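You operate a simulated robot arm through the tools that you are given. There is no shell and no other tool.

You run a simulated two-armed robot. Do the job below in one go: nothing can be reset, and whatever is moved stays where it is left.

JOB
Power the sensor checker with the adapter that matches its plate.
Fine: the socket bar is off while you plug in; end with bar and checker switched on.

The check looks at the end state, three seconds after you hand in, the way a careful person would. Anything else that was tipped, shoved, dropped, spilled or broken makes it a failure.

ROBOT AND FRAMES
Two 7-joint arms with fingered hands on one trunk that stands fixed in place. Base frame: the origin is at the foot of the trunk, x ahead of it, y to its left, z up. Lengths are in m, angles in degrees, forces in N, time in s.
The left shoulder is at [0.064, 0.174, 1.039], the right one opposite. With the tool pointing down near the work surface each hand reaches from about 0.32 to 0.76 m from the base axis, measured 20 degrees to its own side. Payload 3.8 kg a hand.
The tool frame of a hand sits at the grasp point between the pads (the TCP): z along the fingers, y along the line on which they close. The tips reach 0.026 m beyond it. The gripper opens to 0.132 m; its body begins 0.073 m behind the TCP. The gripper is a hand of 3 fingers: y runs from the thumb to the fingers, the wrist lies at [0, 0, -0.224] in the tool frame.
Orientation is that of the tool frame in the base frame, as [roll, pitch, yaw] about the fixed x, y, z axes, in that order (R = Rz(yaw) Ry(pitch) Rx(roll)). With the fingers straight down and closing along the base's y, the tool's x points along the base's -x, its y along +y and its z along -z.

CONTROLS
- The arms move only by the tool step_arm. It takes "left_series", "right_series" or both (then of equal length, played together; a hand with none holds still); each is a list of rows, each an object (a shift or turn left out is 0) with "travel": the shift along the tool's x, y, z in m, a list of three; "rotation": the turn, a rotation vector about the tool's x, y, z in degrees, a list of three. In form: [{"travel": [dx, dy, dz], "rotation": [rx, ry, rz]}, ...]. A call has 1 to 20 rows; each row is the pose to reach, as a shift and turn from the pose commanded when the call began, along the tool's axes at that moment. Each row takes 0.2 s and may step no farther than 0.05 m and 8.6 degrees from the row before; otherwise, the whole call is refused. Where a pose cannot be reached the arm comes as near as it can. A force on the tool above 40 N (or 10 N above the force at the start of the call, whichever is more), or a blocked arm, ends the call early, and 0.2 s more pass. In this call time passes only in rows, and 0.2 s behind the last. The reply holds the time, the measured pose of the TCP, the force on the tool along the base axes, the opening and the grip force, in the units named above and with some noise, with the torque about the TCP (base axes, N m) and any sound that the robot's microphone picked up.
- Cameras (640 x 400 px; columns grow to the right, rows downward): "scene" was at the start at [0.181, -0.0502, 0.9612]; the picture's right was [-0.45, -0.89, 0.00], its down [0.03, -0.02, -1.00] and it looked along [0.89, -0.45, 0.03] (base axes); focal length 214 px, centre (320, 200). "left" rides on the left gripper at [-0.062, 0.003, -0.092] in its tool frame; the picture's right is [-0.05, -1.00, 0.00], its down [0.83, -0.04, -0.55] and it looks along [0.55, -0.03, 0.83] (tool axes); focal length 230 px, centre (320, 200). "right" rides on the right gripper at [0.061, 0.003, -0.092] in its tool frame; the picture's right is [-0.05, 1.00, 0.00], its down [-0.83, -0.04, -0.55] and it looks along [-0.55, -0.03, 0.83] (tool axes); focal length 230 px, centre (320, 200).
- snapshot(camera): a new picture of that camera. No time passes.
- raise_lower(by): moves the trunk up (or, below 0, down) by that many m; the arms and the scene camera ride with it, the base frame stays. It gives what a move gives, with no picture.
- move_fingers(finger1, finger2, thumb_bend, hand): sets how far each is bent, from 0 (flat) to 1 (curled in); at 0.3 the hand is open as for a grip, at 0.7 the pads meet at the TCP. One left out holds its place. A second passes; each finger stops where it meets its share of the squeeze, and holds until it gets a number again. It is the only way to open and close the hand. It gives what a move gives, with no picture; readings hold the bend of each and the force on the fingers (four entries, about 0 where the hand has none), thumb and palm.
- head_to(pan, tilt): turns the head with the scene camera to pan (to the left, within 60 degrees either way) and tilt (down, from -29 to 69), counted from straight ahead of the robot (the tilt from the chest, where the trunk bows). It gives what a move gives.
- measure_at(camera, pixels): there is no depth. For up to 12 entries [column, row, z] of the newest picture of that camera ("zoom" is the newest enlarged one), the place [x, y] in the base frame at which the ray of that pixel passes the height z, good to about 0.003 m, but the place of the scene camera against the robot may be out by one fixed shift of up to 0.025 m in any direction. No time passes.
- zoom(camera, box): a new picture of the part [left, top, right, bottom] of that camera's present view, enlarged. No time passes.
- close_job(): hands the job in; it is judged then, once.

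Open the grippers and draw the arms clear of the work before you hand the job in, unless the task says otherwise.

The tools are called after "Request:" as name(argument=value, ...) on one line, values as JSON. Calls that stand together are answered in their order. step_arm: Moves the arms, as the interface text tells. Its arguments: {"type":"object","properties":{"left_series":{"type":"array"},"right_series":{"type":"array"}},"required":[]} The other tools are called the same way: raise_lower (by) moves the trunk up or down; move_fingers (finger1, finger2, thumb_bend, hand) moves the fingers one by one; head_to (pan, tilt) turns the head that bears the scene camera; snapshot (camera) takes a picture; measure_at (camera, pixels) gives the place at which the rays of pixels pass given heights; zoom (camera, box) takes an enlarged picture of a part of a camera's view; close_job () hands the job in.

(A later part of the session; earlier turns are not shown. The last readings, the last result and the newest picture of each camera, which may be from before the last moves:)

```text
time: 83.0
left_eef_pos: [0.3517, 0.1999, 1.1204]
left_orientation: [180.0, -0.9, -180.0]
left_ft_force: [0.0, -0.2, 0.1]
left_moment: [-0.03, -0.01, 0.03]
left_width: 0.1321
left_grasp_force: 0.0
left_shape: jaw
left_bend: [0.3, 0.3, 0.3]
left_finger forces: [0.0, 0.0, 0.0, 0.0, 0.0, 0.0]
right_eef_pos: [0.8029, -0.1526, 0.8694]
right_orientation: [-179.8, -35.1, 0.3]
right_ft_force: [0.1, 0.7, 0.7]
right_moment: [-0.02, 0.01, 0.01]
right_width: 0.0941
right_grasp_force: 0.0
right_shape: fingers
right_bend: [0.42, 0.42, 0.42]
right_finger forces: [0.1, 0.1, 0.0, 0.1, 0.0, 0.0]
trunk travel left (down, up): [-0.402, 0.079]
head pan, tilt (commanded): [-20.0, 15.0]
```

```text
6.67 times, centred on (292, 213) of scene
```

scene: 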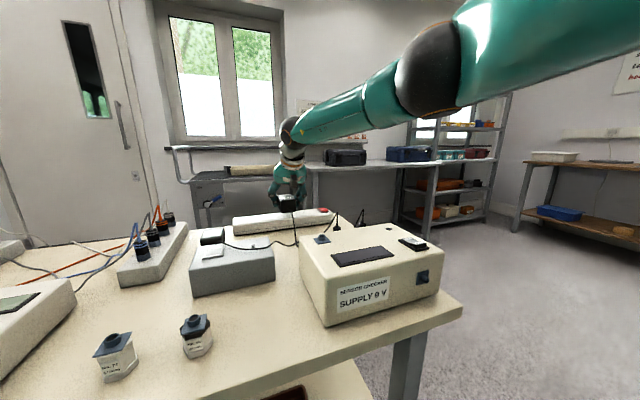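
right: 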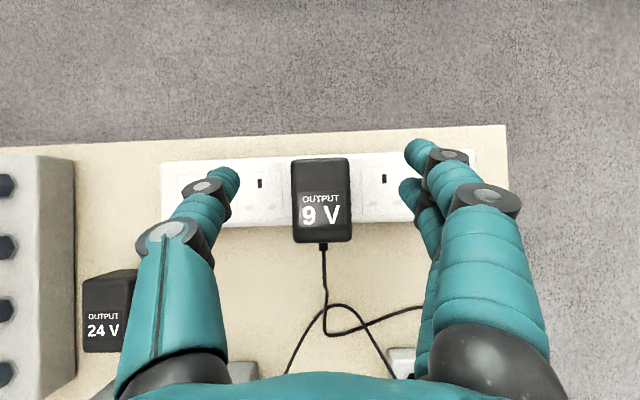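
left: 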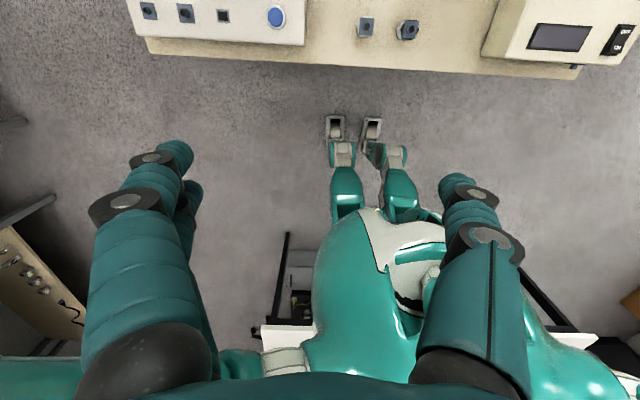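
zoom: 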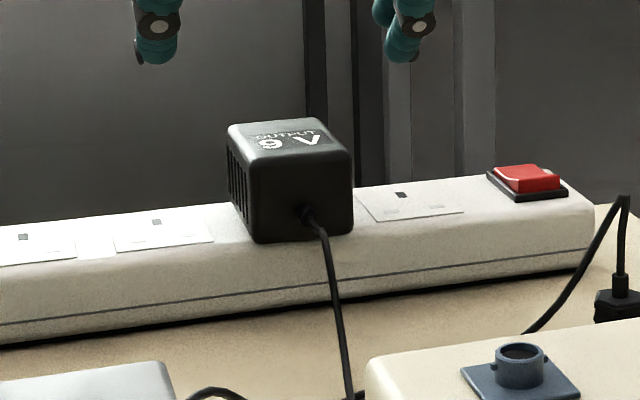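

The adapter stands upright in socket s2. I close the fingers to a fist tip and press on its top to make sure it is fully home.

Request:
move_fingers(hand="right", finger1=0.7, finger2=0.7, thumb_bend=0.7)

Request:
step_arm(right_series=[{"travel": [-0.0115, -0.002, 0.0164]}, {"travel": [-0.0201, -0.004, 0.0287]}, {"travel": [-0.0218, -0.004, 0.0311]}, {"travel": [-0.0235, -0.004, 0.0336]}, {"travel": [-0.0252, -0.004, 0.036]}])

Request:
zoom(camera="scene", box=[244, 183, 340, 243])

```text
time: 84.0
left_eef_pos: [0.3527, 0.1998, 1.1205]
left_orientation: [180.0, -0.8, -179.9]
left_ft_force: [0.4, 0.5, 0.3]
left_moment: [-0.03, 0.0, -0.02]
left_width: 0.1314
left_grasp_force: 0.2
left_shape: jaw
left_bend: [0.3, 0.3, 0.3]
left_finger forces: [0.0, 0.0, 0.0, 0.1, 0.1, 0.0]
right_eef_pos: [0.8024, -0.152, 0.8687]
right_orientation: [-179.8, -35.2, 0.3]
right_ft_force: [0.7, -0.3, 0.4]
right_moment: [-0.02, 0.0, 0.01]
right_width: 0.0063
right_grasp_force: 0.0
right_shape: fingers
right_bend: [0.7, 0.7, 0.7]
right_finger forces: [0.0, 0.0, 0.0, 0.1, 0.1, 0.0]
trunk travel left (down, up): [-0.402, 0.079]
head pan, tilt (commanded): [-20.0, 15.0]
```

```text
time: 85.2
left_eef_pos: [0.349, 0.1994, 1.123]
left_orientation: [-180.0, -0.7, -179.8]
left_ft_force: [-0.9, 0.5, 0.4]
left_moment: [0.01, -0.02, 0.02]
left_width: 0.1317
left_grasp_force: 0.1
left_shape: jaw
left_bend: [0.3, 0.3, 0.3]
left_finger forces: [0.0, 0.0, 0.1, 0.0, 0.1, 0.0]
right_eef_pos: [0.8058, -0.1491, 0.8366]
right_orientation: [-179.6, -36.2, 0.2]
right_ft_force: [4.3, -10.3, 36.4]
right_moment: [-0.57, -0.14, 0.01]
right_width: 0.0062
right_grasp_force: 18.5
right_shape: fingers
right_bend: [0.7, 0.74, 0.7]
right_finger forces: [0.0, 38.1, 0.0, 0.0, 0.1, 0.0]
trunk travel left (down, up): [-0.402, 0.079]
head pan, tilt (commanded): [-20.0, 15.0]
```

```text
6.67 times, centred on (292, 213) of scene
```

zoom: 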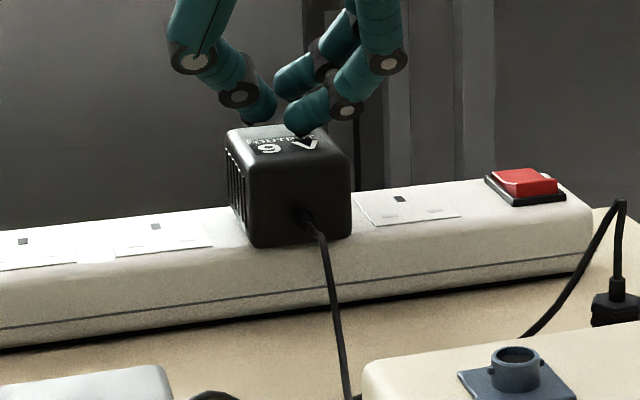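

Pressed with 36 N, no further motion: the adapter is home. I lift off and move over the 9 V plug (plug A) in its holder, reducing the tilt to 15°.

Request:
step_arm(right_series=[{"travel": [0.0201, 0, -0.0287]}, {"travel": [0.0402, 0, -0.0573]}, {"travel": [0.0166, 0.0252, -0.0769], "rotation": [0, -3.3, 0]}, {"travel": [-0.0069, 0.0503, -0.0964], "rotation": [0, -6.7, 0]}, {"travel": [-0.0305, 0.0755, -0.116], "rotation": [0, -10, 0]}, {"travel": [-0.054, 0.1007, -0.1355], "rotation": [0, -13.3, 0]}, {"travel": [-0.0775, 0.1258, -0.1551], "rotation": [0, -16.7, 0]}, {"travel": [-0.1011, 0.151, -0.1747], "rotation": [0, -20, 0]}])

Request:
move_fingers(hand="right", finger1=0.45, finger2=0.45, thumb_bend=0.45)

Request:
snapshot(camera="right")

Request:
snapshot(camera="scene")

```text
time: 87.0
left_eef_pos: [0.3514, 0.1986, 1.12]
left_orientation: [-179.9, -0.7, 180.0]
left_ft_force: [0.2, -0.3, 0.0]
left_moment: [0.06, 0.02, -0.01]
left_width: 0.132
left_grasp_force: 0.0
left_shape: jaw
left_bend: [0.3, 0.3, 0.3]
left_finger forces: [0.0, 0.0, 0.0, 0.0, 0.0, 0.1]
right_eef_pos: [0.62, -0.3013, 0.9095]
right_orientation: [-179.8, -15.0, 0.4]
right_ft_force: [-0.2, -0.3, 0.6]
right_moment: [-0.02, -0.04, -0.01]
right_width: 0.0059
right_grasp_force: 0.1
right_shape: fingers
right_bend: [0.7, 0.7, 0.7]
right_finger forces: [0.0, 0.0, 0.0, 0.0, 0.0, 0.0]
trunk travel left (down, up): [-0.402, 0.079]
head pan, tilt (commanded): [-20.0, 15.0]
```

```text
time: 88.0
left_eef_pos: [0.3528, 0.1999, 1.1203]
left_orientation: [180.0, -0.9, -180.0]
left_ft_force: [0.8, 0.4, -0.7]
left_moment: [-0.02, 0.0, 0.02]
left_width: 0.132
left_grasp_force: 0.0
left_shape: jaw
left_bend: [0.3, 0.3, 0.3]
left_finger forces: [0.1, 0.0, 0.0, 0.0, 0.0, 0.0]
right_eef_pos: [0.621, -0.3005, 0.9107]
right_orientation: [-179.8, -15.0, 0.4]
right_ft_force: [-1.2, 0.1, -0.5]
right_moment: [0.02, 0.01, 0.0]
right_width: 0.084
right_grasp_force: 0.0
right_shape: fingers
right_bend: [0.45, 0.45, 0.45]
right_finger forces: [0.0, 0.1, 0.0, 0.0, 0.0, 0.0]
trunk travel left (down, up): [-0.402, 0.079]
head pan, tilt (commanded): [-20.0, 15.0]
```

```text
taken
```

right: 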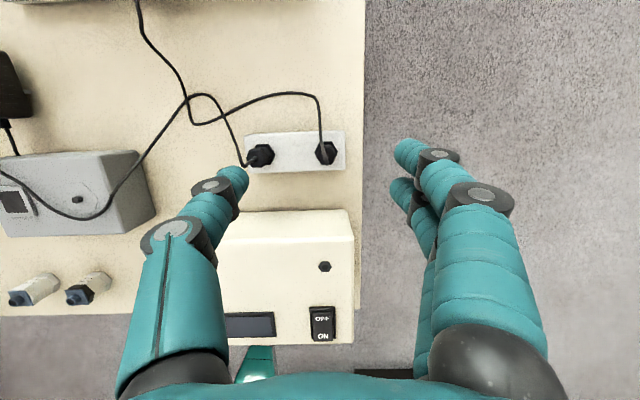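

```text
taken
```

scene: 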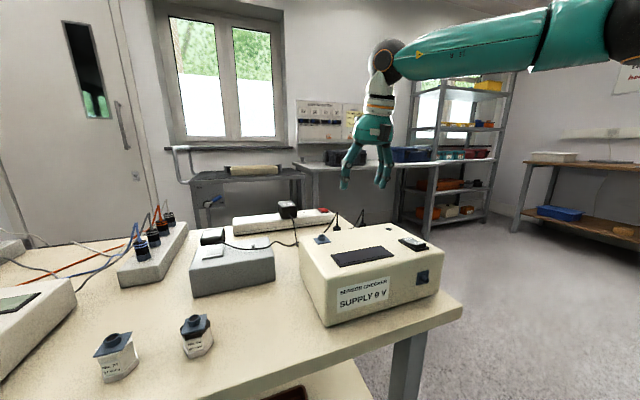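

Excellent overhead view: plug A (325,150), plug B (262,155), jack (325,266), checker rocker (322,325). I re-verify the cord tracing and measure.

Request:
zoom(camera="right", box=[120, 60, 350, 200])

Request:
zoom(camera="right", box=[290, 125, 360, 175])

Request:
zoom(camera="right", box=[290, 240, 360, 350])

```text
2.78 times, centred on (235, 130) of right
```

zoom: 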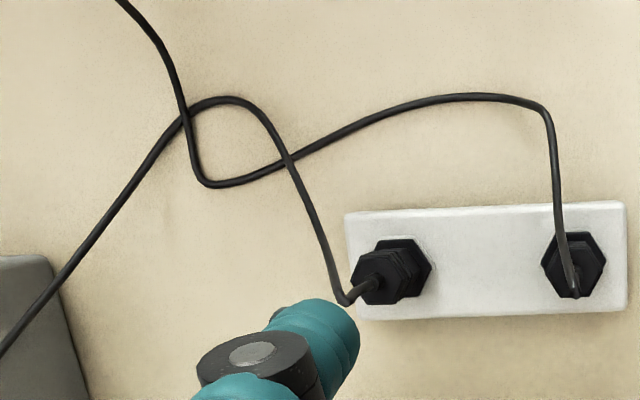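

```text
8.00 times, centred on (325, 150) of right
```

zoom: 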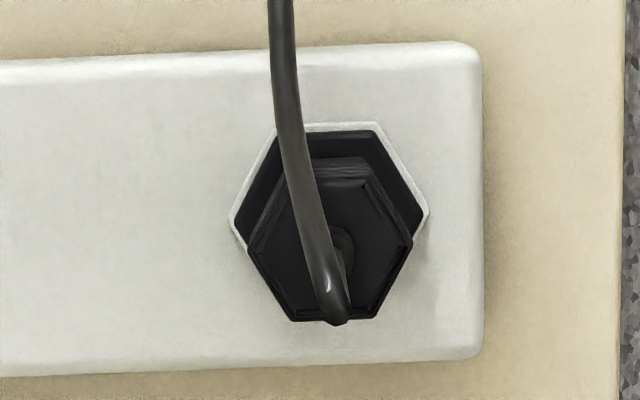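

```text
3.64 times, centred on (325, 295) of right
```

zoom: 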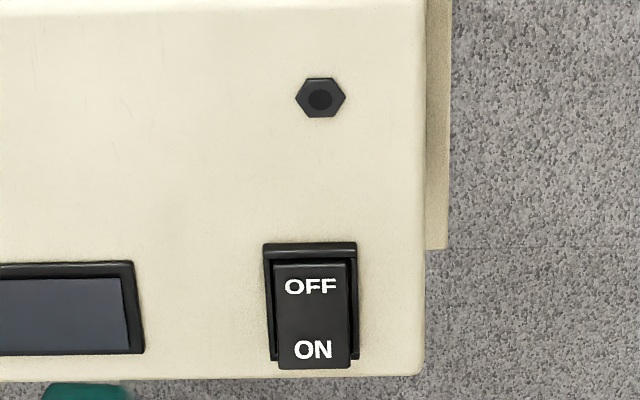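

Confirmed again: plug A's cord runs to the 9 V adapter. I measure plug A (base 326,151.9; top 326.9,156.3), the jack (325,267) and the rocker.

Request:
measure_at(camera="right", pixels=[[326, 151.9, 0.75], [326, 151.9, 0.76], [326.9, 156.3, 0.77], [326.9, 156.3, 0.78], [326.9, 156.3, 0.79], [325, 267, 0.82], [325, 267, 0.825], [322.8, 336, 0.83], [322.5, 319, 0.825], [262, 155, 0.79], [344, 134, 0.75]])

```text
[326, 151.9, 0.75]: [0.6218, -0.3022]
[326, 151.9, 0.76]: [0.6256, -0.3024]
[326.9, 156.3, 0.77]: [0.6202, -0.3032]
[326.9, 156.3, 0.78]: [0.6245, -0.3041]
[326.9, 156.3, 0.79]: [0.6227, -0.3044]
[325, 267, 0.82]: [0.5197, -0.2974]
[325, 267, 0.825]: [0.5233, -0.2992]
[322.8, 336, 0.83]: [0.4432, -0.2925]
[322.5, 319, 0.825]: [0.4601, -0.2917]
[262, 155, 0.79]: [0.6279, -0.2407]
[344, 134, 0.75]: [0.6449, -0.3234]
```

Request:
zoom(camera="scene", box=[310, 195, 390, 245])

Request:
zoom(camera="scene", box=[330, 130, 410, 200])

```text
8.00 times, centred on (350, 220) of scene
```

zoom: 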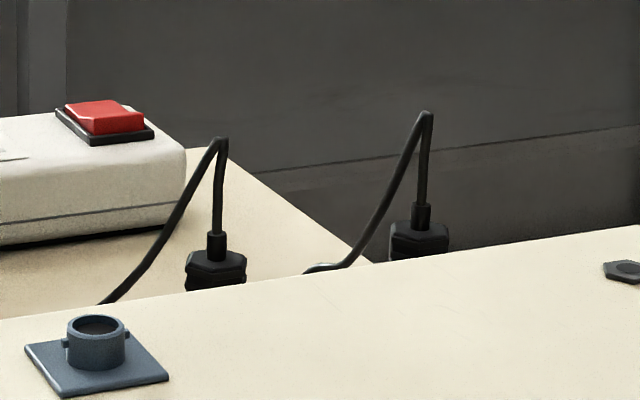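

```text
5.71 times, centred on (370, 165) of scene
```

zoom: 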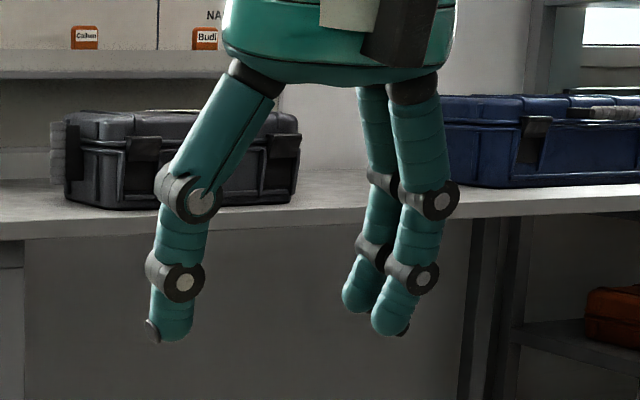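

Plug A stands at about (0.622,-0.303), its top near z≈0.79, and plug B is close by on the thumb side, so I narrow the opening to ~5 cm and descend partway to refine.

Request:
move_fingers(hand="right", finger1=0.55, finger2=0.55, thumb_bend=0.55)

Request:
step_arm(right_series=[{"travel": [-0.004, 0.0012, 0.0194]}, {"travel": [-0.009, 0.0025, 0.0387]}, {"travel": [-0.0145, 0.0025, 0.0582]}])

Request:
snapshot(camera="right")

Request:
zoom(camera="right", box=[260, 120, 388, 220])

```text
time: 89.0
left_eef_pos: [0.3525, 0.1992, 1.1196]
left_orientation: [-180.0, -0.9, -180.0]
left_ft_force: [-0.4, 0.0, 0.0]
left_moment: [0.01, 0.0, 0.0]
left_width: 0.1319
left_grasp_force: 0.0
left_shape: jaw
left_bend: [0.3, 0.3, 0.3]
left_finger forces: [0.0, 0.0, 0.1, 0.0, 0.0, 0.1]
right_eef_pos: [0.6211, -0.3011, 0.9082]
right_orientation: [-179.8, -15.1, 0.4]
right_ft_force: [0.4, -0.2, -0.4]
right_moment: [0.01, -0.01, 0.02]
right_width: 0.0517
right_grasp_force: 0.0
right_shape: fingers
right_bend: [0.55, 0.55, 0.55]
right_finger forces: [0.1, 0.1, 0.0, 0.0, 0.0, 0.1]
trunk travel left (down, up): [-0.402, 0.079]
head pan, tilt (commanded): [-20.0, 15.0]
```

```text
time: 89.8
left_eef_pos: [0.3512, 0.2002, 1.1186]
left_orientation: [179.9, -1.0, -179.9]
left_ft_force: [-0.5, -0.1, 0.1]
left_moment: [0.0, -0.02, 0.03]
left_width: 0.132
left_grasp_force: 0.1
left_shape: jaw
left_bend: [0.3, 0.3, 0.3]
left_finger forces: [0.1, 0.1, 0.1, 0.0, 0.0, 0.1]
right_eef_pos: [0.6226, -0.3035, 0.8506]
right_orientation: [-179.7, -15.1, 0.5]
right_ft_force: [-0.3, -0.5, 0.1]
right_moment: [0.02, 0.01, 0.0]
right_width: 0.0516
right_grasp_force: 0.0
right_shape: fingers
right_bend: [0.55, 0.55, 0.55]
right_finger forces: [0.0, 0.0, 0.1, 0.0, 0.0, 0.0]
trunk travel left (down, up): [-0.402, 0.079]
head pan, tilt (commanded): [-20.0, 15.0]
```

```text
taken
```

right: 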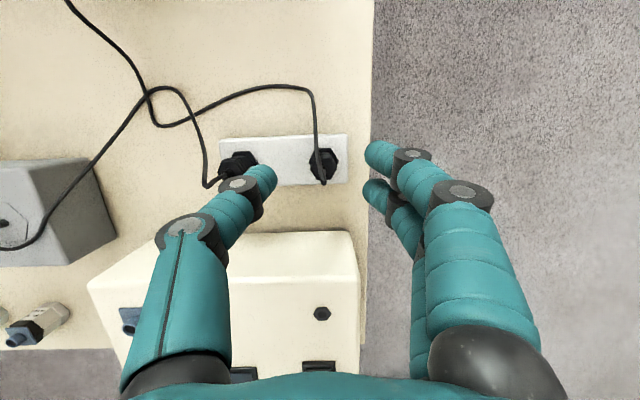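

```text
4.00 times, centred on (324, 170) of right
```

zoom: 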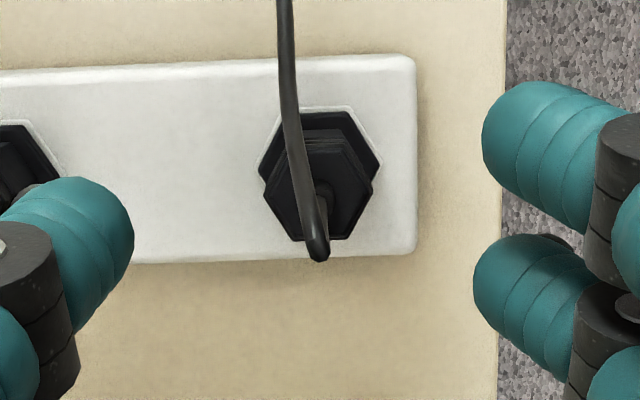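

Request:
measure_at(camera="right", pixels=[[324, 169, 0.79], [324, 169, 0.785], [324, 160, 0.757], [324, 160, 0.75], [322, 313, 0.82], [322, 313, 0.823], [242, 160, 0.785]])

```text
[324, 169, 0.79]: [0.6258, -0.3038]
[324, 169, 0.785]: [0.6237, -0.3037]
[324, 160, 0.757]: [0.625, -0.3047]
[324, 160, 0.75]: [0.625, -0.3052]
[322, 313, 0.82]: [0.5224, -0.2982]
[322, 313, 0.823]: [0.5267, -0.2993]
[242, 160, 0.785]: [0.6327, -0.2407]
```

Plug A is at about (0.6235,-0.3035), right under the grasp point. I descend to z≈0.793 around it.

Request:
step_arm(right_series=[{"travel": [-0.0047, 0, 0.0186]}, {"travel": [-0.0093, 0, 0.0372]}, {"travel": [-0.0117, 0, 0.0466]}, {"travel": [-0.0139, 0, 0.0558]}])

Request:
snapshot(camera="right")

Request:
zoom(camera="scene", box=[320, 180, 400, 240])

```text
time: 90.8
left_eef_pos: [0.3527, 0.1993, 1.12]
left_orientation: [179.9, -0.9, 180.0]
left_ft_force: [-0.7, -0.4, -0.9]
left_moment: [-0.02, -0.02, -0.01]
left_width: 0.1321
left_grasp_force: 0.0
left_shape: jaw
left_bend: [0.3, 0.3, 0.3]
left_finger forces: [0.1, 0.1, 0.1, 0.1, 0.0, 0.1]
right_eef_pos: [0.6225, -0.3019, 0.7917]
right_orientation: [-179.8, -15.0, 0.4]
right_ft_force: [-0.1, -0.3, -0.3]
right_moment: [-0.01, -0.03, 0.03]
right_width: 0.0518
right_grasp_force: 0.0
right_shape: fingers
right_bend: [0.55, 0.55, 0.55]
right_finger forces: [0.0, 0.0, 0.0, 0.0, 0.0, 0.0]
trunk travel left (down, up): [-0.402, 0.079]
head pan, tilt (commanded): [-20.0, 15.0]
```

```text
taken
```

right: 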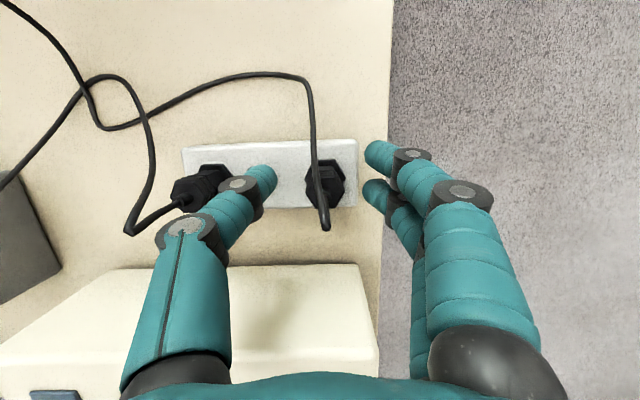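

```text
6.67 times, centred on (360, 210) of scene
```

zoom: 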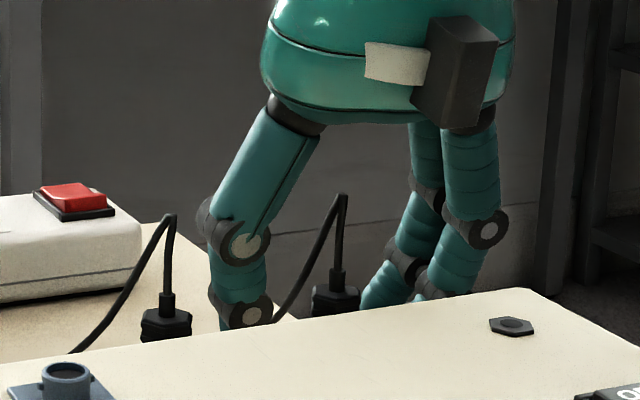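

Plug A (325,180) sits between thumb and the two fingers. I close on it.

Request:
move_fingers(hand="right", finger1=0.62, finger2=0.62, thumb_bend=0.62)

Request:
snapshot(camera="right")

```text
time: 91.8
left_eef_pos: [0.3532, 0.1988, 1.12]
left_orientation: [179.9, -0.8, -179.9]
left_ft_force: [-0.3, 0.3, 0.0]
left_moment: [-0.01, 0.01, 0.03]
left_width: 0.1318
left_grasp_force: 0.1
left_shape: jaw
left_bend: [0.3, 0.3, 0.3]
left_finger forces: [0.0, 0.0, 0.0, 0.1, 0.0, 0.0]
right_eef_pos: [0.6238, -0.303, 0.7923]
right_orientation: [-179.7, -15.2, 0.4]
right_ft_force: [-0.2, -0.6, -0.2]
right_moment: [-0.01, 0.02, 0.04]
right_width: 0.0294
right_grasp_force: 0.0
right_shape: fingers
right_bend: [0.62, 0.62, 0.62]
right_finger forces: [0.1, 0.1, 0.0, 0.1, 0.0, 0.1]
trunk travel left (down, up): [-0.402, 0.079]
head pan, tilt (commanded): [-20.0, 15.0]
```

```text
taken
```

right: 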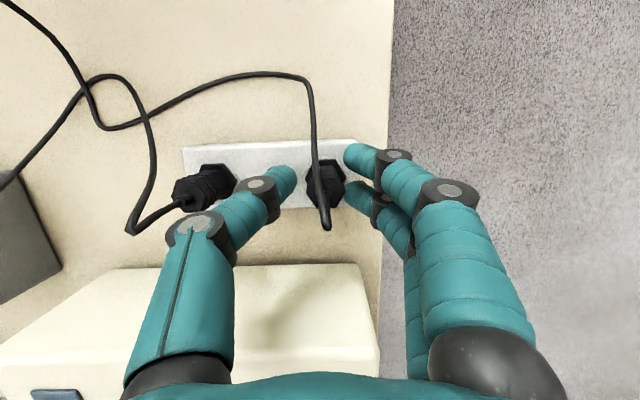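

Request:
zoom(camera="right", box=[255, 125, 405, 235])

Request:
zoom(camera="scene", box=[320, 180, 400, 240])

```text
3.64 times, centred on (330, 180) of right
```

zoom: 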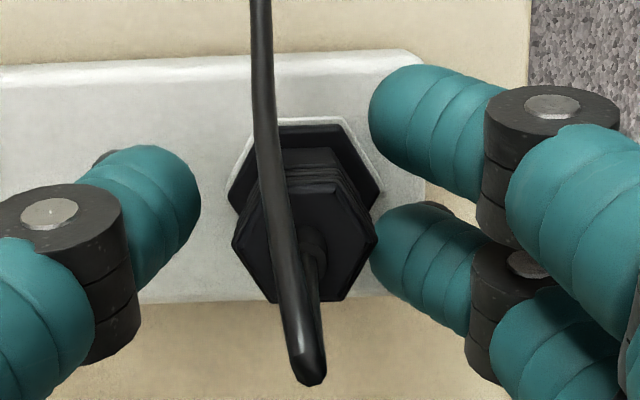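

```text
6.67 times, centred on (360, 210) of scene
```

zoom: 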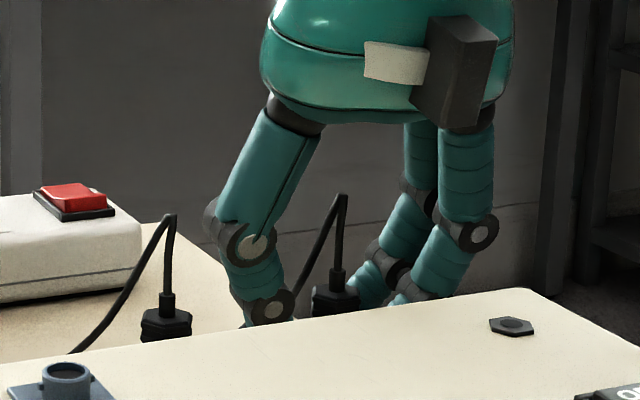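

The fingers are about 4 mm closer to the plug than the thumb, so I shift the hand 2 mm to the right (-y) before closing fully.

Request:
step_arm(right_series=[{"travel": [0, 0.002, 0]}])

Request:
move_fingers(hand="right", finger1=0.75, finger2=0.75, thumb_bend=0.75)

Request:
zoom(camera="right", box=[255, 125, 405, 235])

```text
time: 92.2
left_eef_pos: [0.3514, 0.1994, 1.1191]
left_orientation: [180.0, -1.0, -179.9]
left_ft_force: [0.4, -0.6, -0.9]
left_moment: [-0.01, 0.03, 0.02]
left_width: 0.1317
left_grasp_force: 0.2
left_shape: jaw
left_bend: [0.3, 0.3, 0.3]
left_finger forces: [0.0, 0.0, 0.0, 0.0, 0.0, 0.1]
right_eef_pos: [0.6239, -0.305, 0.7924]
right_orientation: [-179.7, -15.1, 0.4]
right_ft_force: [1.0, -0.1, 0.2]
right_moment: [-0.03, -0.01, 0.06]
right_width: 0.0292
right_grasp_force: 0.1
right_shape: fingers
right_bend: [0.62, 0.62, 0.62]
right_finger forces: [0.0, 0.0, 0.0, 0.0, 0.0, 0.1]
trunk travel left (down, up): [-0.402, 0.079]
head pan, tilt (commanded): [-20.0, 15.0]
```

```text
time: 93.2
left_eef_pos: [0.3528, 0.2004, 1.1201]
left_orientation: [180.0, -0.9, -179.9]
left_ft_force: [-1.2, 0.2, 0.0]
left_moment: [-0.01, -0.02, 0.02]
left_width: 0.1319
left_grasp_force: 0.0
left_shape: jaw
left_bend: [0.3, 0.3, 0.3]
left_finger forces: [0.1, 0.0, 0.0, 0.1, 0.0, 0.1]
right_eef_pos: [0.624, -0.3052, 0.7918]
right_orientation: [-179.7, -15.1, 0.4]
right_ft_force: [2.9, 2.0, -1.4]
right_moment: [0.07, -0.03, -0.03]
right_width: 0.0105
right_grasp_force: 12.9
right_shape: fingers
right_bend: [0.72, 0.71, 0.68]
right_finger forces: [4.9, 7.8, 0.0, 0.0, 13.0, 0.0]
trunk travel left (down, up): [-0.402, 0.079]
head pan, tilt (commanded): [-20.0, 15.0]
```

```text
3.64 times, centred on (330, 180) of right
```

zoom: 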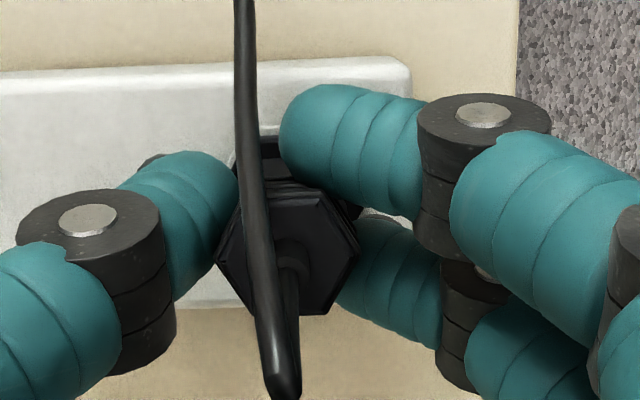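

Gripped (13 N). I pull straight up slowly and watch that the holder stays.

Request:
step_arm(right_series=[{"travel": [0.0008, 0, -0.0029]}, {"travel": [0.0016, 0, -0.0058]}, {"travel": [0.0023, 0, -0.0087]}])

Request:
zoom(camera="right", box=[180, 125, 405, 255])

Request:
zoom(camera="scene", box=[320, 180, 400, 240])

```text
time: 94.0
left_eef_pos: [0.3509, 0.1992, 1.1197]
left_orientation: [-180.0, -0.9, -179.8]
left_ft_force: [-0.1, -0.5, 0.1]
left_moment: [0.02, 0.0, 0.0]
left_width: 0.1319
left_grasp_force: 0.2
left_shape: jaw
left_bend: [0.3, 0.3, 0.3]
left_finger forces: [0.0, 0.0, 0.0, 0.0, 0.0, 0.1]
right_eef_pos: [0.6236, -0.3042, 0.8011]
right_orientation: [-179.8, -15.1, 0.4]
right_ft_force: [0.2, 0.3, -0.7]
right_moment: [-0.01, 0.0, 0.01]
right_width: 0.0097
right_grasp_force: 11.7
right_shape: fingers
right_bend: [0.73, 0.71, 0.68]
right_finger forces: [3.6, 8.9, 0.1, 0.0, 11.1, 0.0]
trunk travel left (down, up): [-0.402, 0.079]
head pan, tilt (commanded): [-20.0, 15.0]
```

```text
2.84 times, centred on (292, 190) of right
```

zoom: 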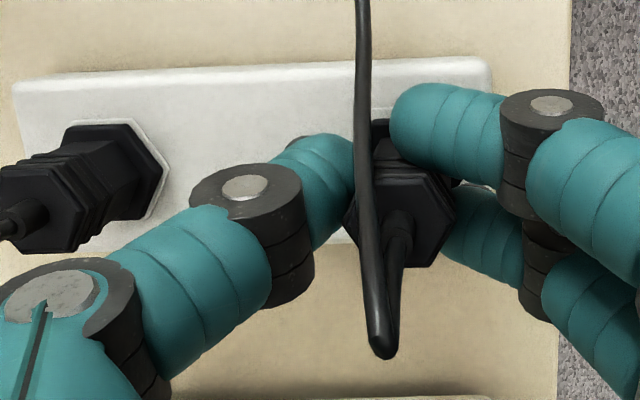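

```text
6.67 times, centred on (360, 210) of scene
```

zoom: 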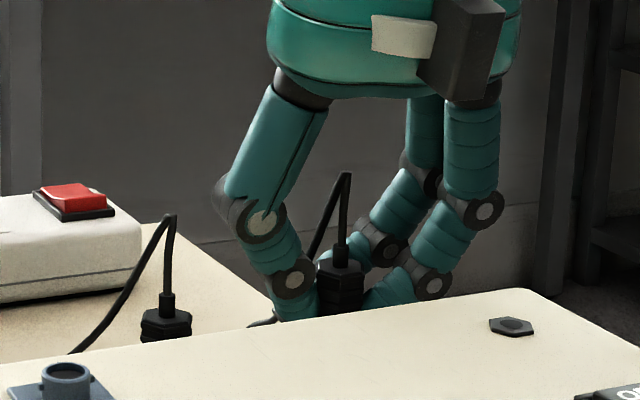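

The plug comes out freely and the holder stays put. I lift it to z≈0.89 and inspect how it hangs in the fingers.

Request:
step_arm(right_series=[{"travel": [0.0065, 0, -0.0242]}, {"travel": [0.0129, 0, -0.0483]}, {"travel": [0.0194, 0, -0.0724]}, {"travel": [0.0246, 0, -0.0917]}])

Request:
zoom(camera="scene", box=[320, 140, 400, 200])

Request:
snapshot(camera="right")

Request:
snapshot(camera="scene")

```text
time: 95.0
left_eef_pos: [0.3518, 0.1991, 1.1196]
left_orientation: [-180.0, -0.9, -179.8]
left_ft_force: [0.9, -0.2, 0.3]
left_moment: [-0.01, 0.02, 0.01]
left_width: 0.1319
left_grasp_force: 0.0
left_shape: jaw
left_bend: [0.3, 0.3, 0.3]
left_finger forces: [0.0, 0.0, 0.0, 0.0, 0.1, 0.1]
right_eef_pos: [0.6262, -0.306, 0.8964]
right_orientation: [-179.7, -15.1, 0.4]
right_ft_force: [0.4, -0.8, 0.1]
right_moment: [0.03, 0.0, -0.01]
right_width: 0.0088
right_grasp_force: 11.8
right_shape: fingers
right_bend: [0.73, 0.71, 0.68]
right_finger forces: [3.4, 9.3, 0.0, 0.0, 10.9, 0.0]
trunk travel left (down, up): [-0.402, 0.079]
head pan, tilt (commanded): [-20.0, 15.0]
```

```text
6.67 times, centred on (360, 170) of scene
```

zoom: 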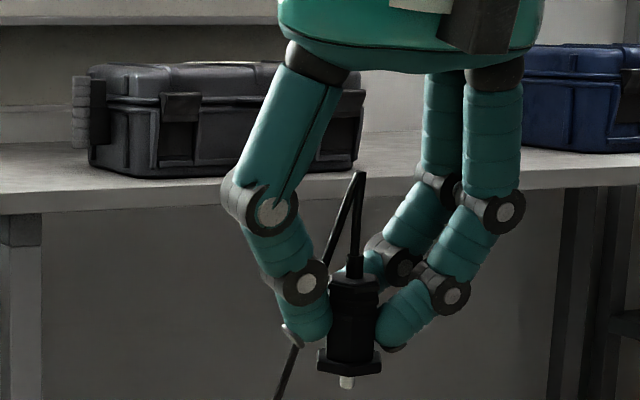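

```text
taken
```

right: 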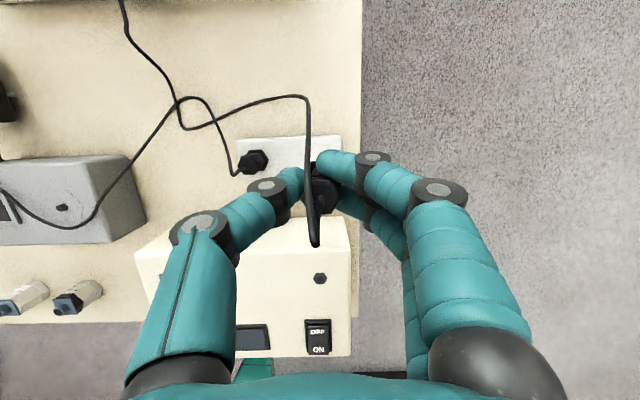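

```text
taken
```

scene: 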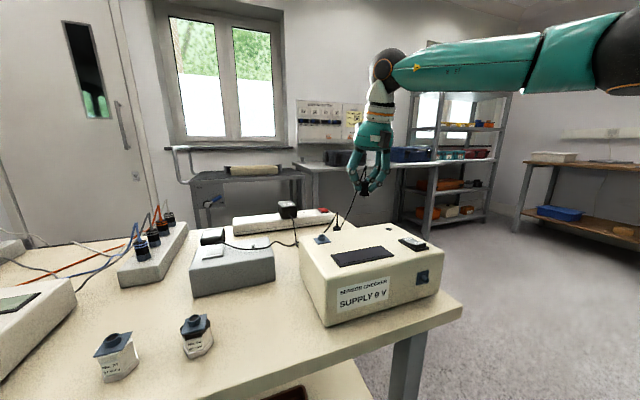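

The plug is held upright with its flange and barrel tip below the fingers. I zoom on it in the hand camera to see its lean and where its axis lies.

Request:
zoom(camera="right", box=[270, 140, 370, 260])

Request:
zoom(camera="scene", box=[345, 165, 385, 200])

```text
3.33 times, centred on (320, 200) of right
```

zoom: 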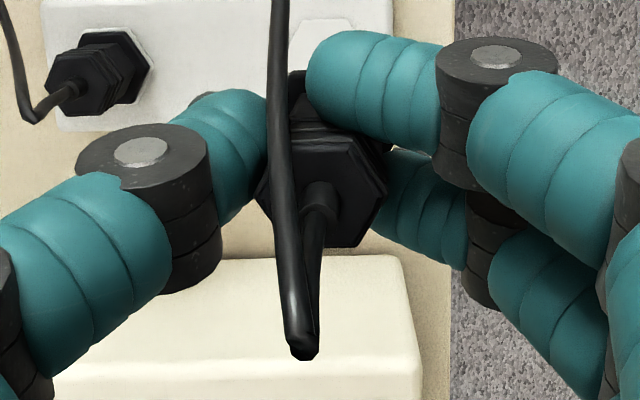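

```text
11.43 times, centred on (365, 182) of scene
```

zoom: 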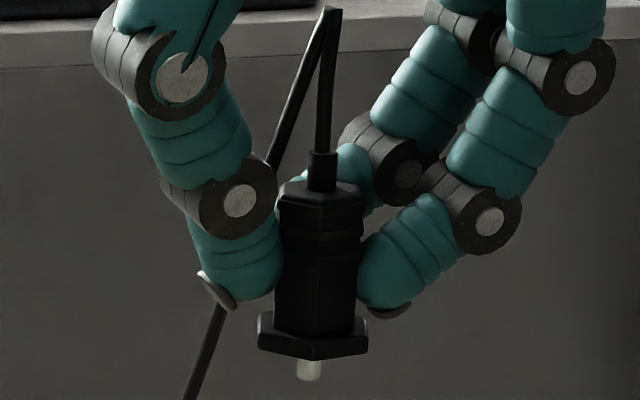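

Request:
zoom(camera="right", box=[300, 265, 340, 290])

Request:
measure_at(camera="right", pixels=[[320.6, 197, 0.894], [320.6, 197, 0.884], [320, 279, 0.82], [320, 279, 0.823]])

```text
16.00 times, centred on (320, 278) of right
```

zoom: 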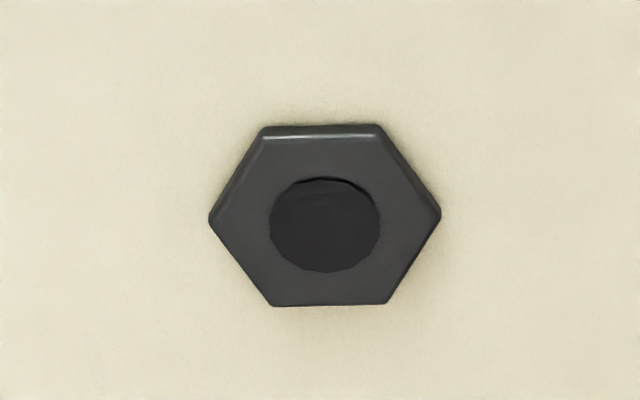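

```text
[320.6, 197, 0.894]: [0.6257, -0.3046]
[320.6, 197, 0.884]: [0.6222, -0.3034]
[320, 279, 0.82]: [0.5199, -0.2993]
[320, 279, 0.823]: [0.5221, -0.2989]
```

The jack's hole is ~7 mm wide at about (0.520,-0.299); the plug axis is at TCP+(-0.0005,+0.0014). I carry the plug to hover ~2 cm above the jack.

Request:
step_arm(right_series=[{"travel": [-0.035, -0.0019, -0.0056]}, {"travel": [-0.07, -0.0037, -0.0112]}, {"travel": [-0.105, -0.0056, -0.0168]}])

Request:
snapshot(camera="right")

Request:
snapshot(camera="scene")

```text
time: 95.8
left_eef_pos: [0.351, 0.2, 1.119]
left_orientation: [-180.0, -0.8, 179.9]
left_ft_force: [0.1, -0.3, 0.4]
left_moment: [0.01, 0.01, 0.02]
left_width: 0.1318
left_grasp_force: 0.1
left_shape: jaw
left_bend: [0.3, 0.3, 0.3]
left_finger forces: [0.1, 0.0, 0.0, 0.1, 0.1, 0.0]
right_eef_pos: [0.5216, -0.3027, 0.8884]
right_orientation: [-179.7, -15.3, 0.4]
right_ft_force: [0.3, 0.0, 0.2]
right_moment: [-0.02, 0.0, 0.02]
right_width: 0.0091
right_grasp_force: 11.5
right_shape: fingers
right_bend: [0.73, 0.71, 0.68]
right_finger forces: [3.3, 9.2, 0.0, 0.0, 10.9, 0.0]
trunk travel left (down, up): [-0.402, 0.079]
head pan, tilt (commanded): [-20.0, 15.0]
```

```text
taken
```

right: 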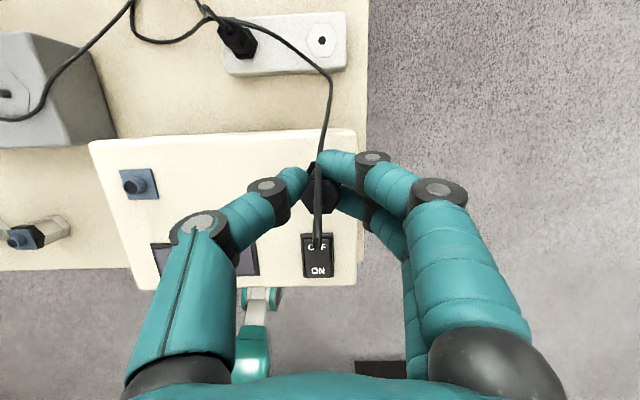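

```text
taken
```

scene: 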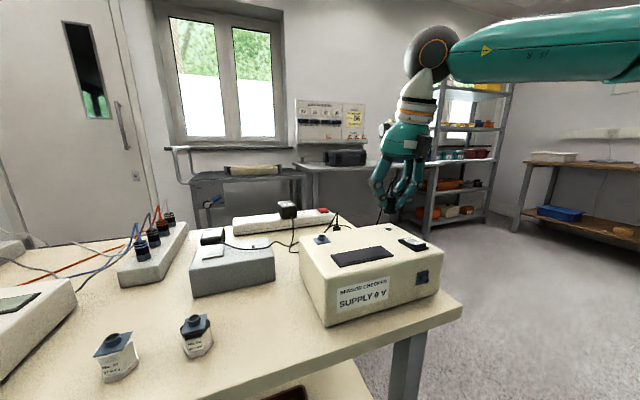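

The plug hangs over the checker near the jack. I zoom the scene camera on plug and jack.

Request:
zoom(camera="scene", box=[370, 190, 418, 240])

Request:
zoom(camera="right", box=[270, 130, 370, 260])

```text
8.00 times, centred on (394, 215) of scene
```

zoom: 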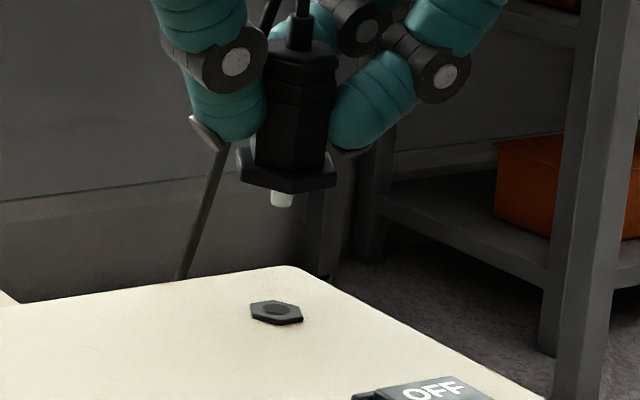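

```text
3.08 times, centred on (320, 195) of right
```

zoom: 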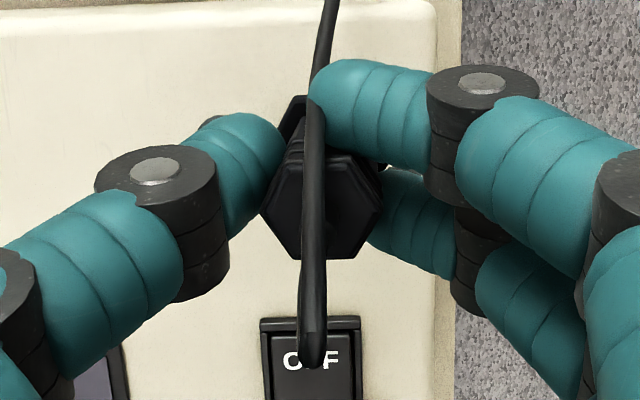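

The plug has aligned itself with the tilted fingers, so it leans ~15°. I rotate the hand to straight down so the plug becomes vertical, keeping it above the jack.

Request:
step_arm(right_series=[{"travel": [0.001, 0, -0.004], "rotation": [0, -7.5, 0]}, {"travel": [0.001, 0, -0.004], "rotation": [0, -15.3, 0]}])

Request:
snapshot(camera="right")

Request:
zoom(camera="scene", box=[370, 190, 418, 240])

Request:
zoom(camera="right", box=[270, 100, 370, 230])

```text
time: 96.5
left_eef_pos: [0.3523, 0.2, 1.1195]
left_orientation: [180.0, -0.9, -179.9]
left_ft_force: [-0.9, -0.2, -0.3]
left_moment: [-0.04, 0.0, 0.01]
left_width: 0.1321
left_grasp_force: 0.0
left_shape: jaw
left_bend: [0.3, 0.3, 0.3]
left_finger forces: [0.0, 0.0, 0.1, 0.1, 0.0, 0.0]
right_eef_pos: [0.5174, -0.3008, 0.8886]
right_orientation: [-179.9, 0.3, 0.5]
right_ft_force: [0.0, 0.0, 0.1]
right_moment: [-0.03, -0.04, -0.04]
right_width: 0.0079
right_grasp_force: 11.6
right_shape: fingers
right_bend: [0.74, 0.71, 0.68]
right_finger forces: [3.2, 9.5, 0.0, 0.0, 10.7, 0.1]
trunk travel left (down, up): [-0.402, 0.079]
head pan, tilt (commanded): [-20.0, 15.0]
```

```text
taken
```

right: 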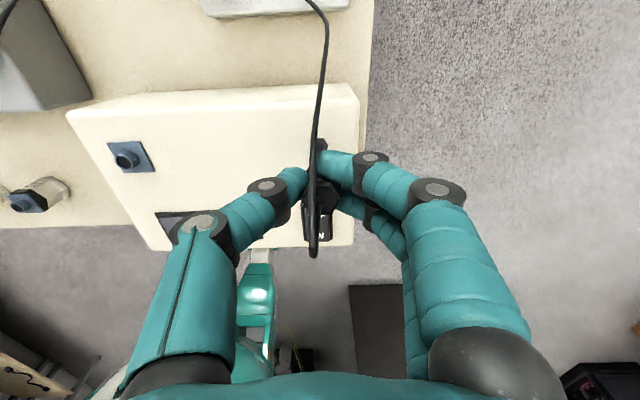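

```text
8.00 times, centred on (394, 215) of scene
```

zoom: 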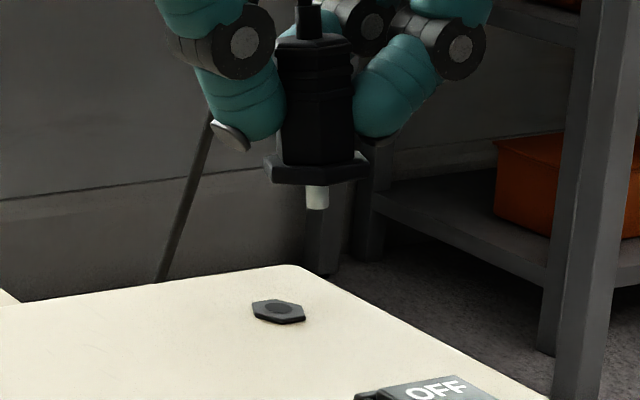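

```text
3.08 times, centred on (320, 165) of right
```

zoom: 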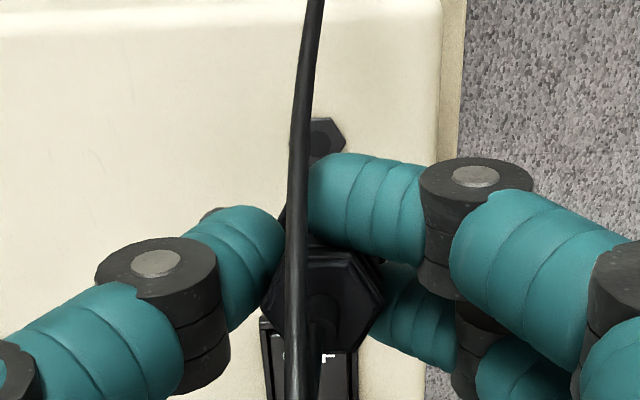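

The jack is now visible just beyond the plug in the hand camera (zoom 325,137). I zoom the scene camera tightly to judge the plug's lean.

Request:
zoom(camera="scene", box=[375, 190, 407, 215])

Request:
zoom(camera="scene", box=[365, 205, 413, 235])

Request:
zoom(camera="right", box=[295, 130, 345, 205])

```text
16.00 times, centred on (391, 202) of scene
```

zoom: 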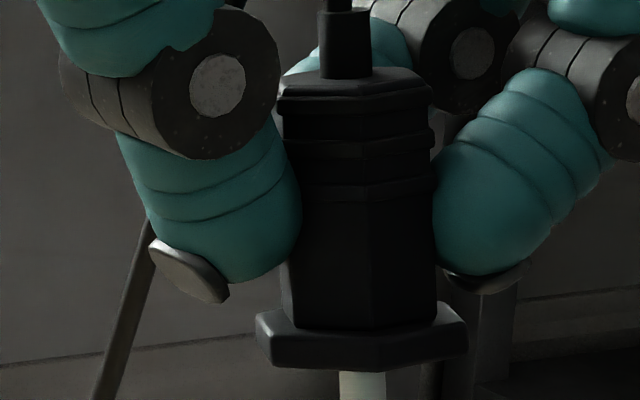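

```text
13.33 times, centred on (389, 220) of scene
```

zoom: 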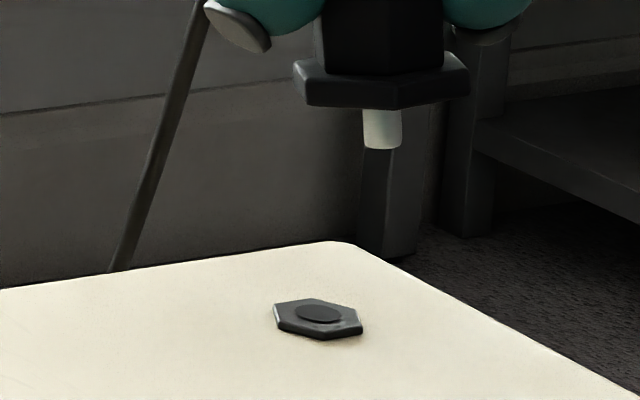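

```text
5.33 times, centred on (320, 168) of right
```

zoom: 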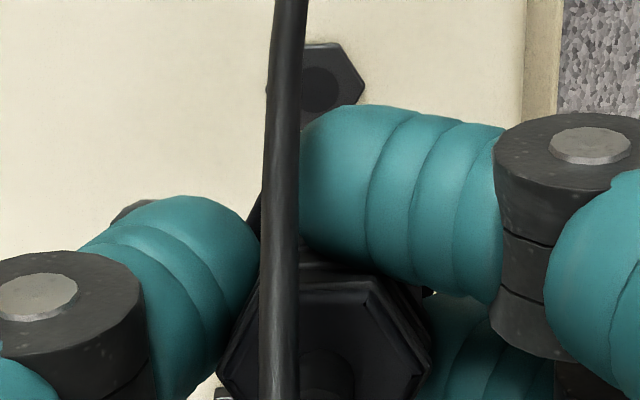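

I measure the barrel tip and jack hole in the scene view at their heights; their difference gives the needed shift.

Request:
measure_at(camera="scene", pixels=[[393.65, 216.1, 0.845], [393.65, 216.1, 0.842], [393.65, 216.1, 0.848], [388.85, 228.6, 0.824]])

Request:
measure_at(camera="right", pixels=[[321, 146, 0.824], [321.6, 194.2, 0.887]])

```text
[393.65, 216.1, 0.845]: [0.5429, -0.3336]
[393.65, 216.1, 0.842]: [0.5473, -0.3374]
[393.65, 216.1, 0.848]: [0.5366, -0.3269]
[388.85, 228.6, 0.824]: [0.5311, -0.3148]
```

```text
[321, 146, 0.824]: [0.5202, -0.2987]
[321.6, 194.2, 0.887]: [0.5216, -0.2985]
```

The plug has pivoted in the grip: its bottom now leans about 20° toward me. I tilt the hand forward ~18° to bring the plug upright and re-check.

Request:
step_arm(right_series=[{"travel": [0.0, 0, -0.004], "rotation": [0, 6, 0]}, {"travel": [0.0, 0, -0.006], "rotation": [0, 12, 0]}, {"travel": [0.0, 0, -0.006], "rotation": [0, 18, 0]}])

Request:
zoom(camera="scene", box=[365, 180, 413, 240])

Request:
zoom(camera="right", box=[270, 130, 370, 260])

```text
time: 97.2
left_eef_pos: [0.3516, 0.1992, 1.1191]
left_orientation: [180.0, -0.8, 179.9]
left_ft_force: [-0.6, 0.4, 0.9]
left_moment: [0.02, -0.01, -0.01]
left_width: 0.1319
left_grasp_force: 0.1
left_shape: jaw
left_bend: [0.3, 0.3, 0.3]
left_finger forces: [0.0, 0.0, 0.0, 0.1, 0.0, 0.1]
right_eef_pos: [0.5199, -0.3014, 0.8955]
right_orientation: [-179.8, -17.9, 0.4]
right_ft_force: [0.3, 0.1, 0.8]
right_moment: [-0.01, -0.01, -0.01]
right_width: 0.0069
right_grasp_force: 11.5
right_shape: fingers
right_bend: [0.74, 0.71, 0.69]
right_finger forces: [2.6, 9.6, 0.0, 0.0, 10.5, 0.0]
trunk travel left (down, up): [-0.402, 0.079]
head pan, tilt (commanded): [-20.0, 15.0]
```

```text
6.67 times, centred on (389, 210) of scene
```

zoom: 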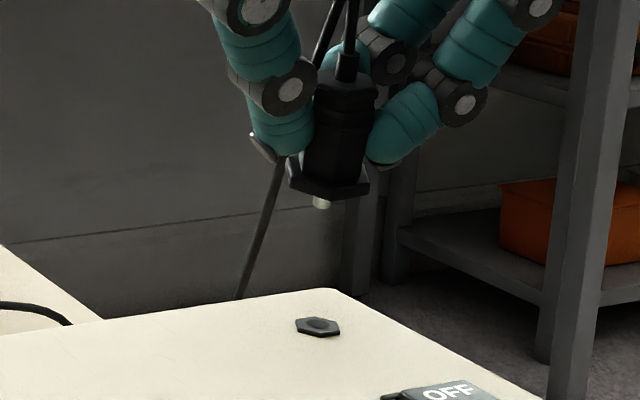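

```text
3.08 times, centred on (320, 195) of right
```

zoom: 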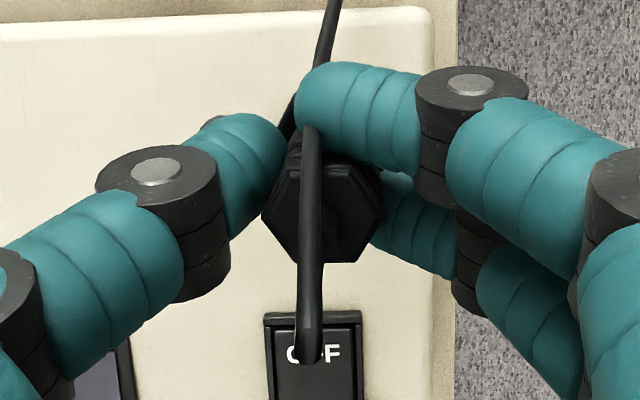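

Working through the perspective: the plug was gripped upright at 15° tilt and is rigid in the grip, so I return to 15° and lower it to ~13 mm above the jack, aimed so its tip meets the hole.

Request:
step_arm(right_series=[{"travel": [-0.0017, 0.0008, 0.0065], "rotation": [0, -1.5, 0]}, {"travel": [-0.0034, 0.0016, 0.0131], "rotation": [0, -2.9, 0]}])

Request:
zoom(camera="scene", box=[365, 205, 413, 235])

```text
time: 97.8
left_eef_pos: [0.3529, 0.1997, 1.1202]
left_orientation: [179.9, -1.0, -179.9]
left_ft_force: [0.3, 0.5, -0.1]
left_moment: [-0.05, 0.0, 0.01]
left_width: 0.1317
left_grasp_force: 0.1
left_shape: jaw
left_bend: [0.3, 0.3, 0.3]
left_finger forces: [0.0, 0.0, 0.1, 0.0, 0.0, 0.0]
right_eef_pos: [0.5183, -0.301, 0.8818]
right_orientation: [-179.8, -15.0, 0.4]
right_ft_force: [0.6, 0.0, 0.9]
right_moment: [0.03, 0.0, 0.01]
right_width: 0.0069
right_grasp_force: 11.7
right_shape: fingers
right_bend: [0.74, 0.71, 0.69]
right_finger forces: [2.7, 9.6, 0.0, 0.1, 10.4, 0.0]
trunk travel left (down, up): [-0.402, 0.079]
head pan, tilt (commanded): [-20.0, 15.0]
```

```text
13.33 times, centred on (389, 220) of scene
```

zoom: 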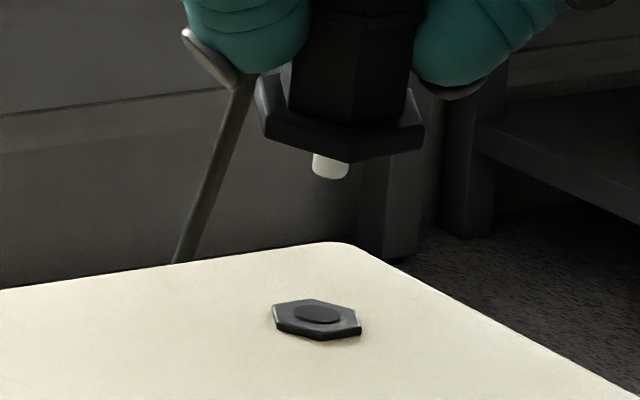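

The tip (331,178) is laterally in line with the jack (318,314) allowing for its height. I check the plug's top against the jack in the hand camera.

Request:
snapshot(camera="right")

Request:
zoom(camera="right", box=[270, 130, 370, 260])

```text
taken
```

right: 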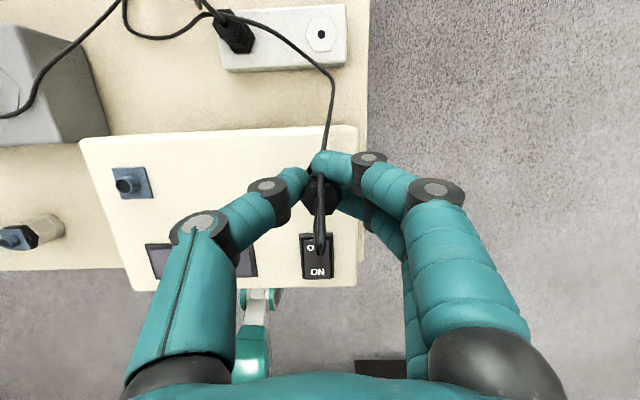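

```text
3.08 times, centred on (320, 195) of right
```

zoom: 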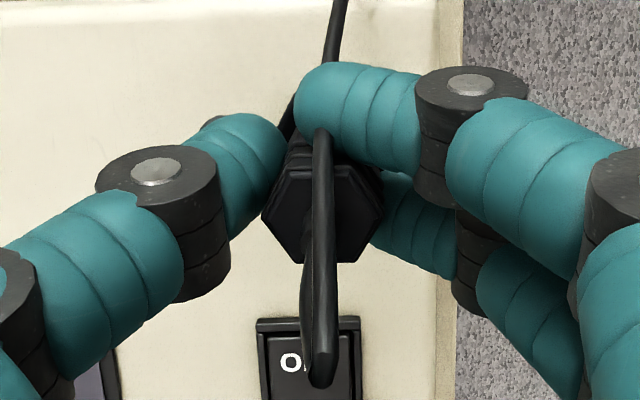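

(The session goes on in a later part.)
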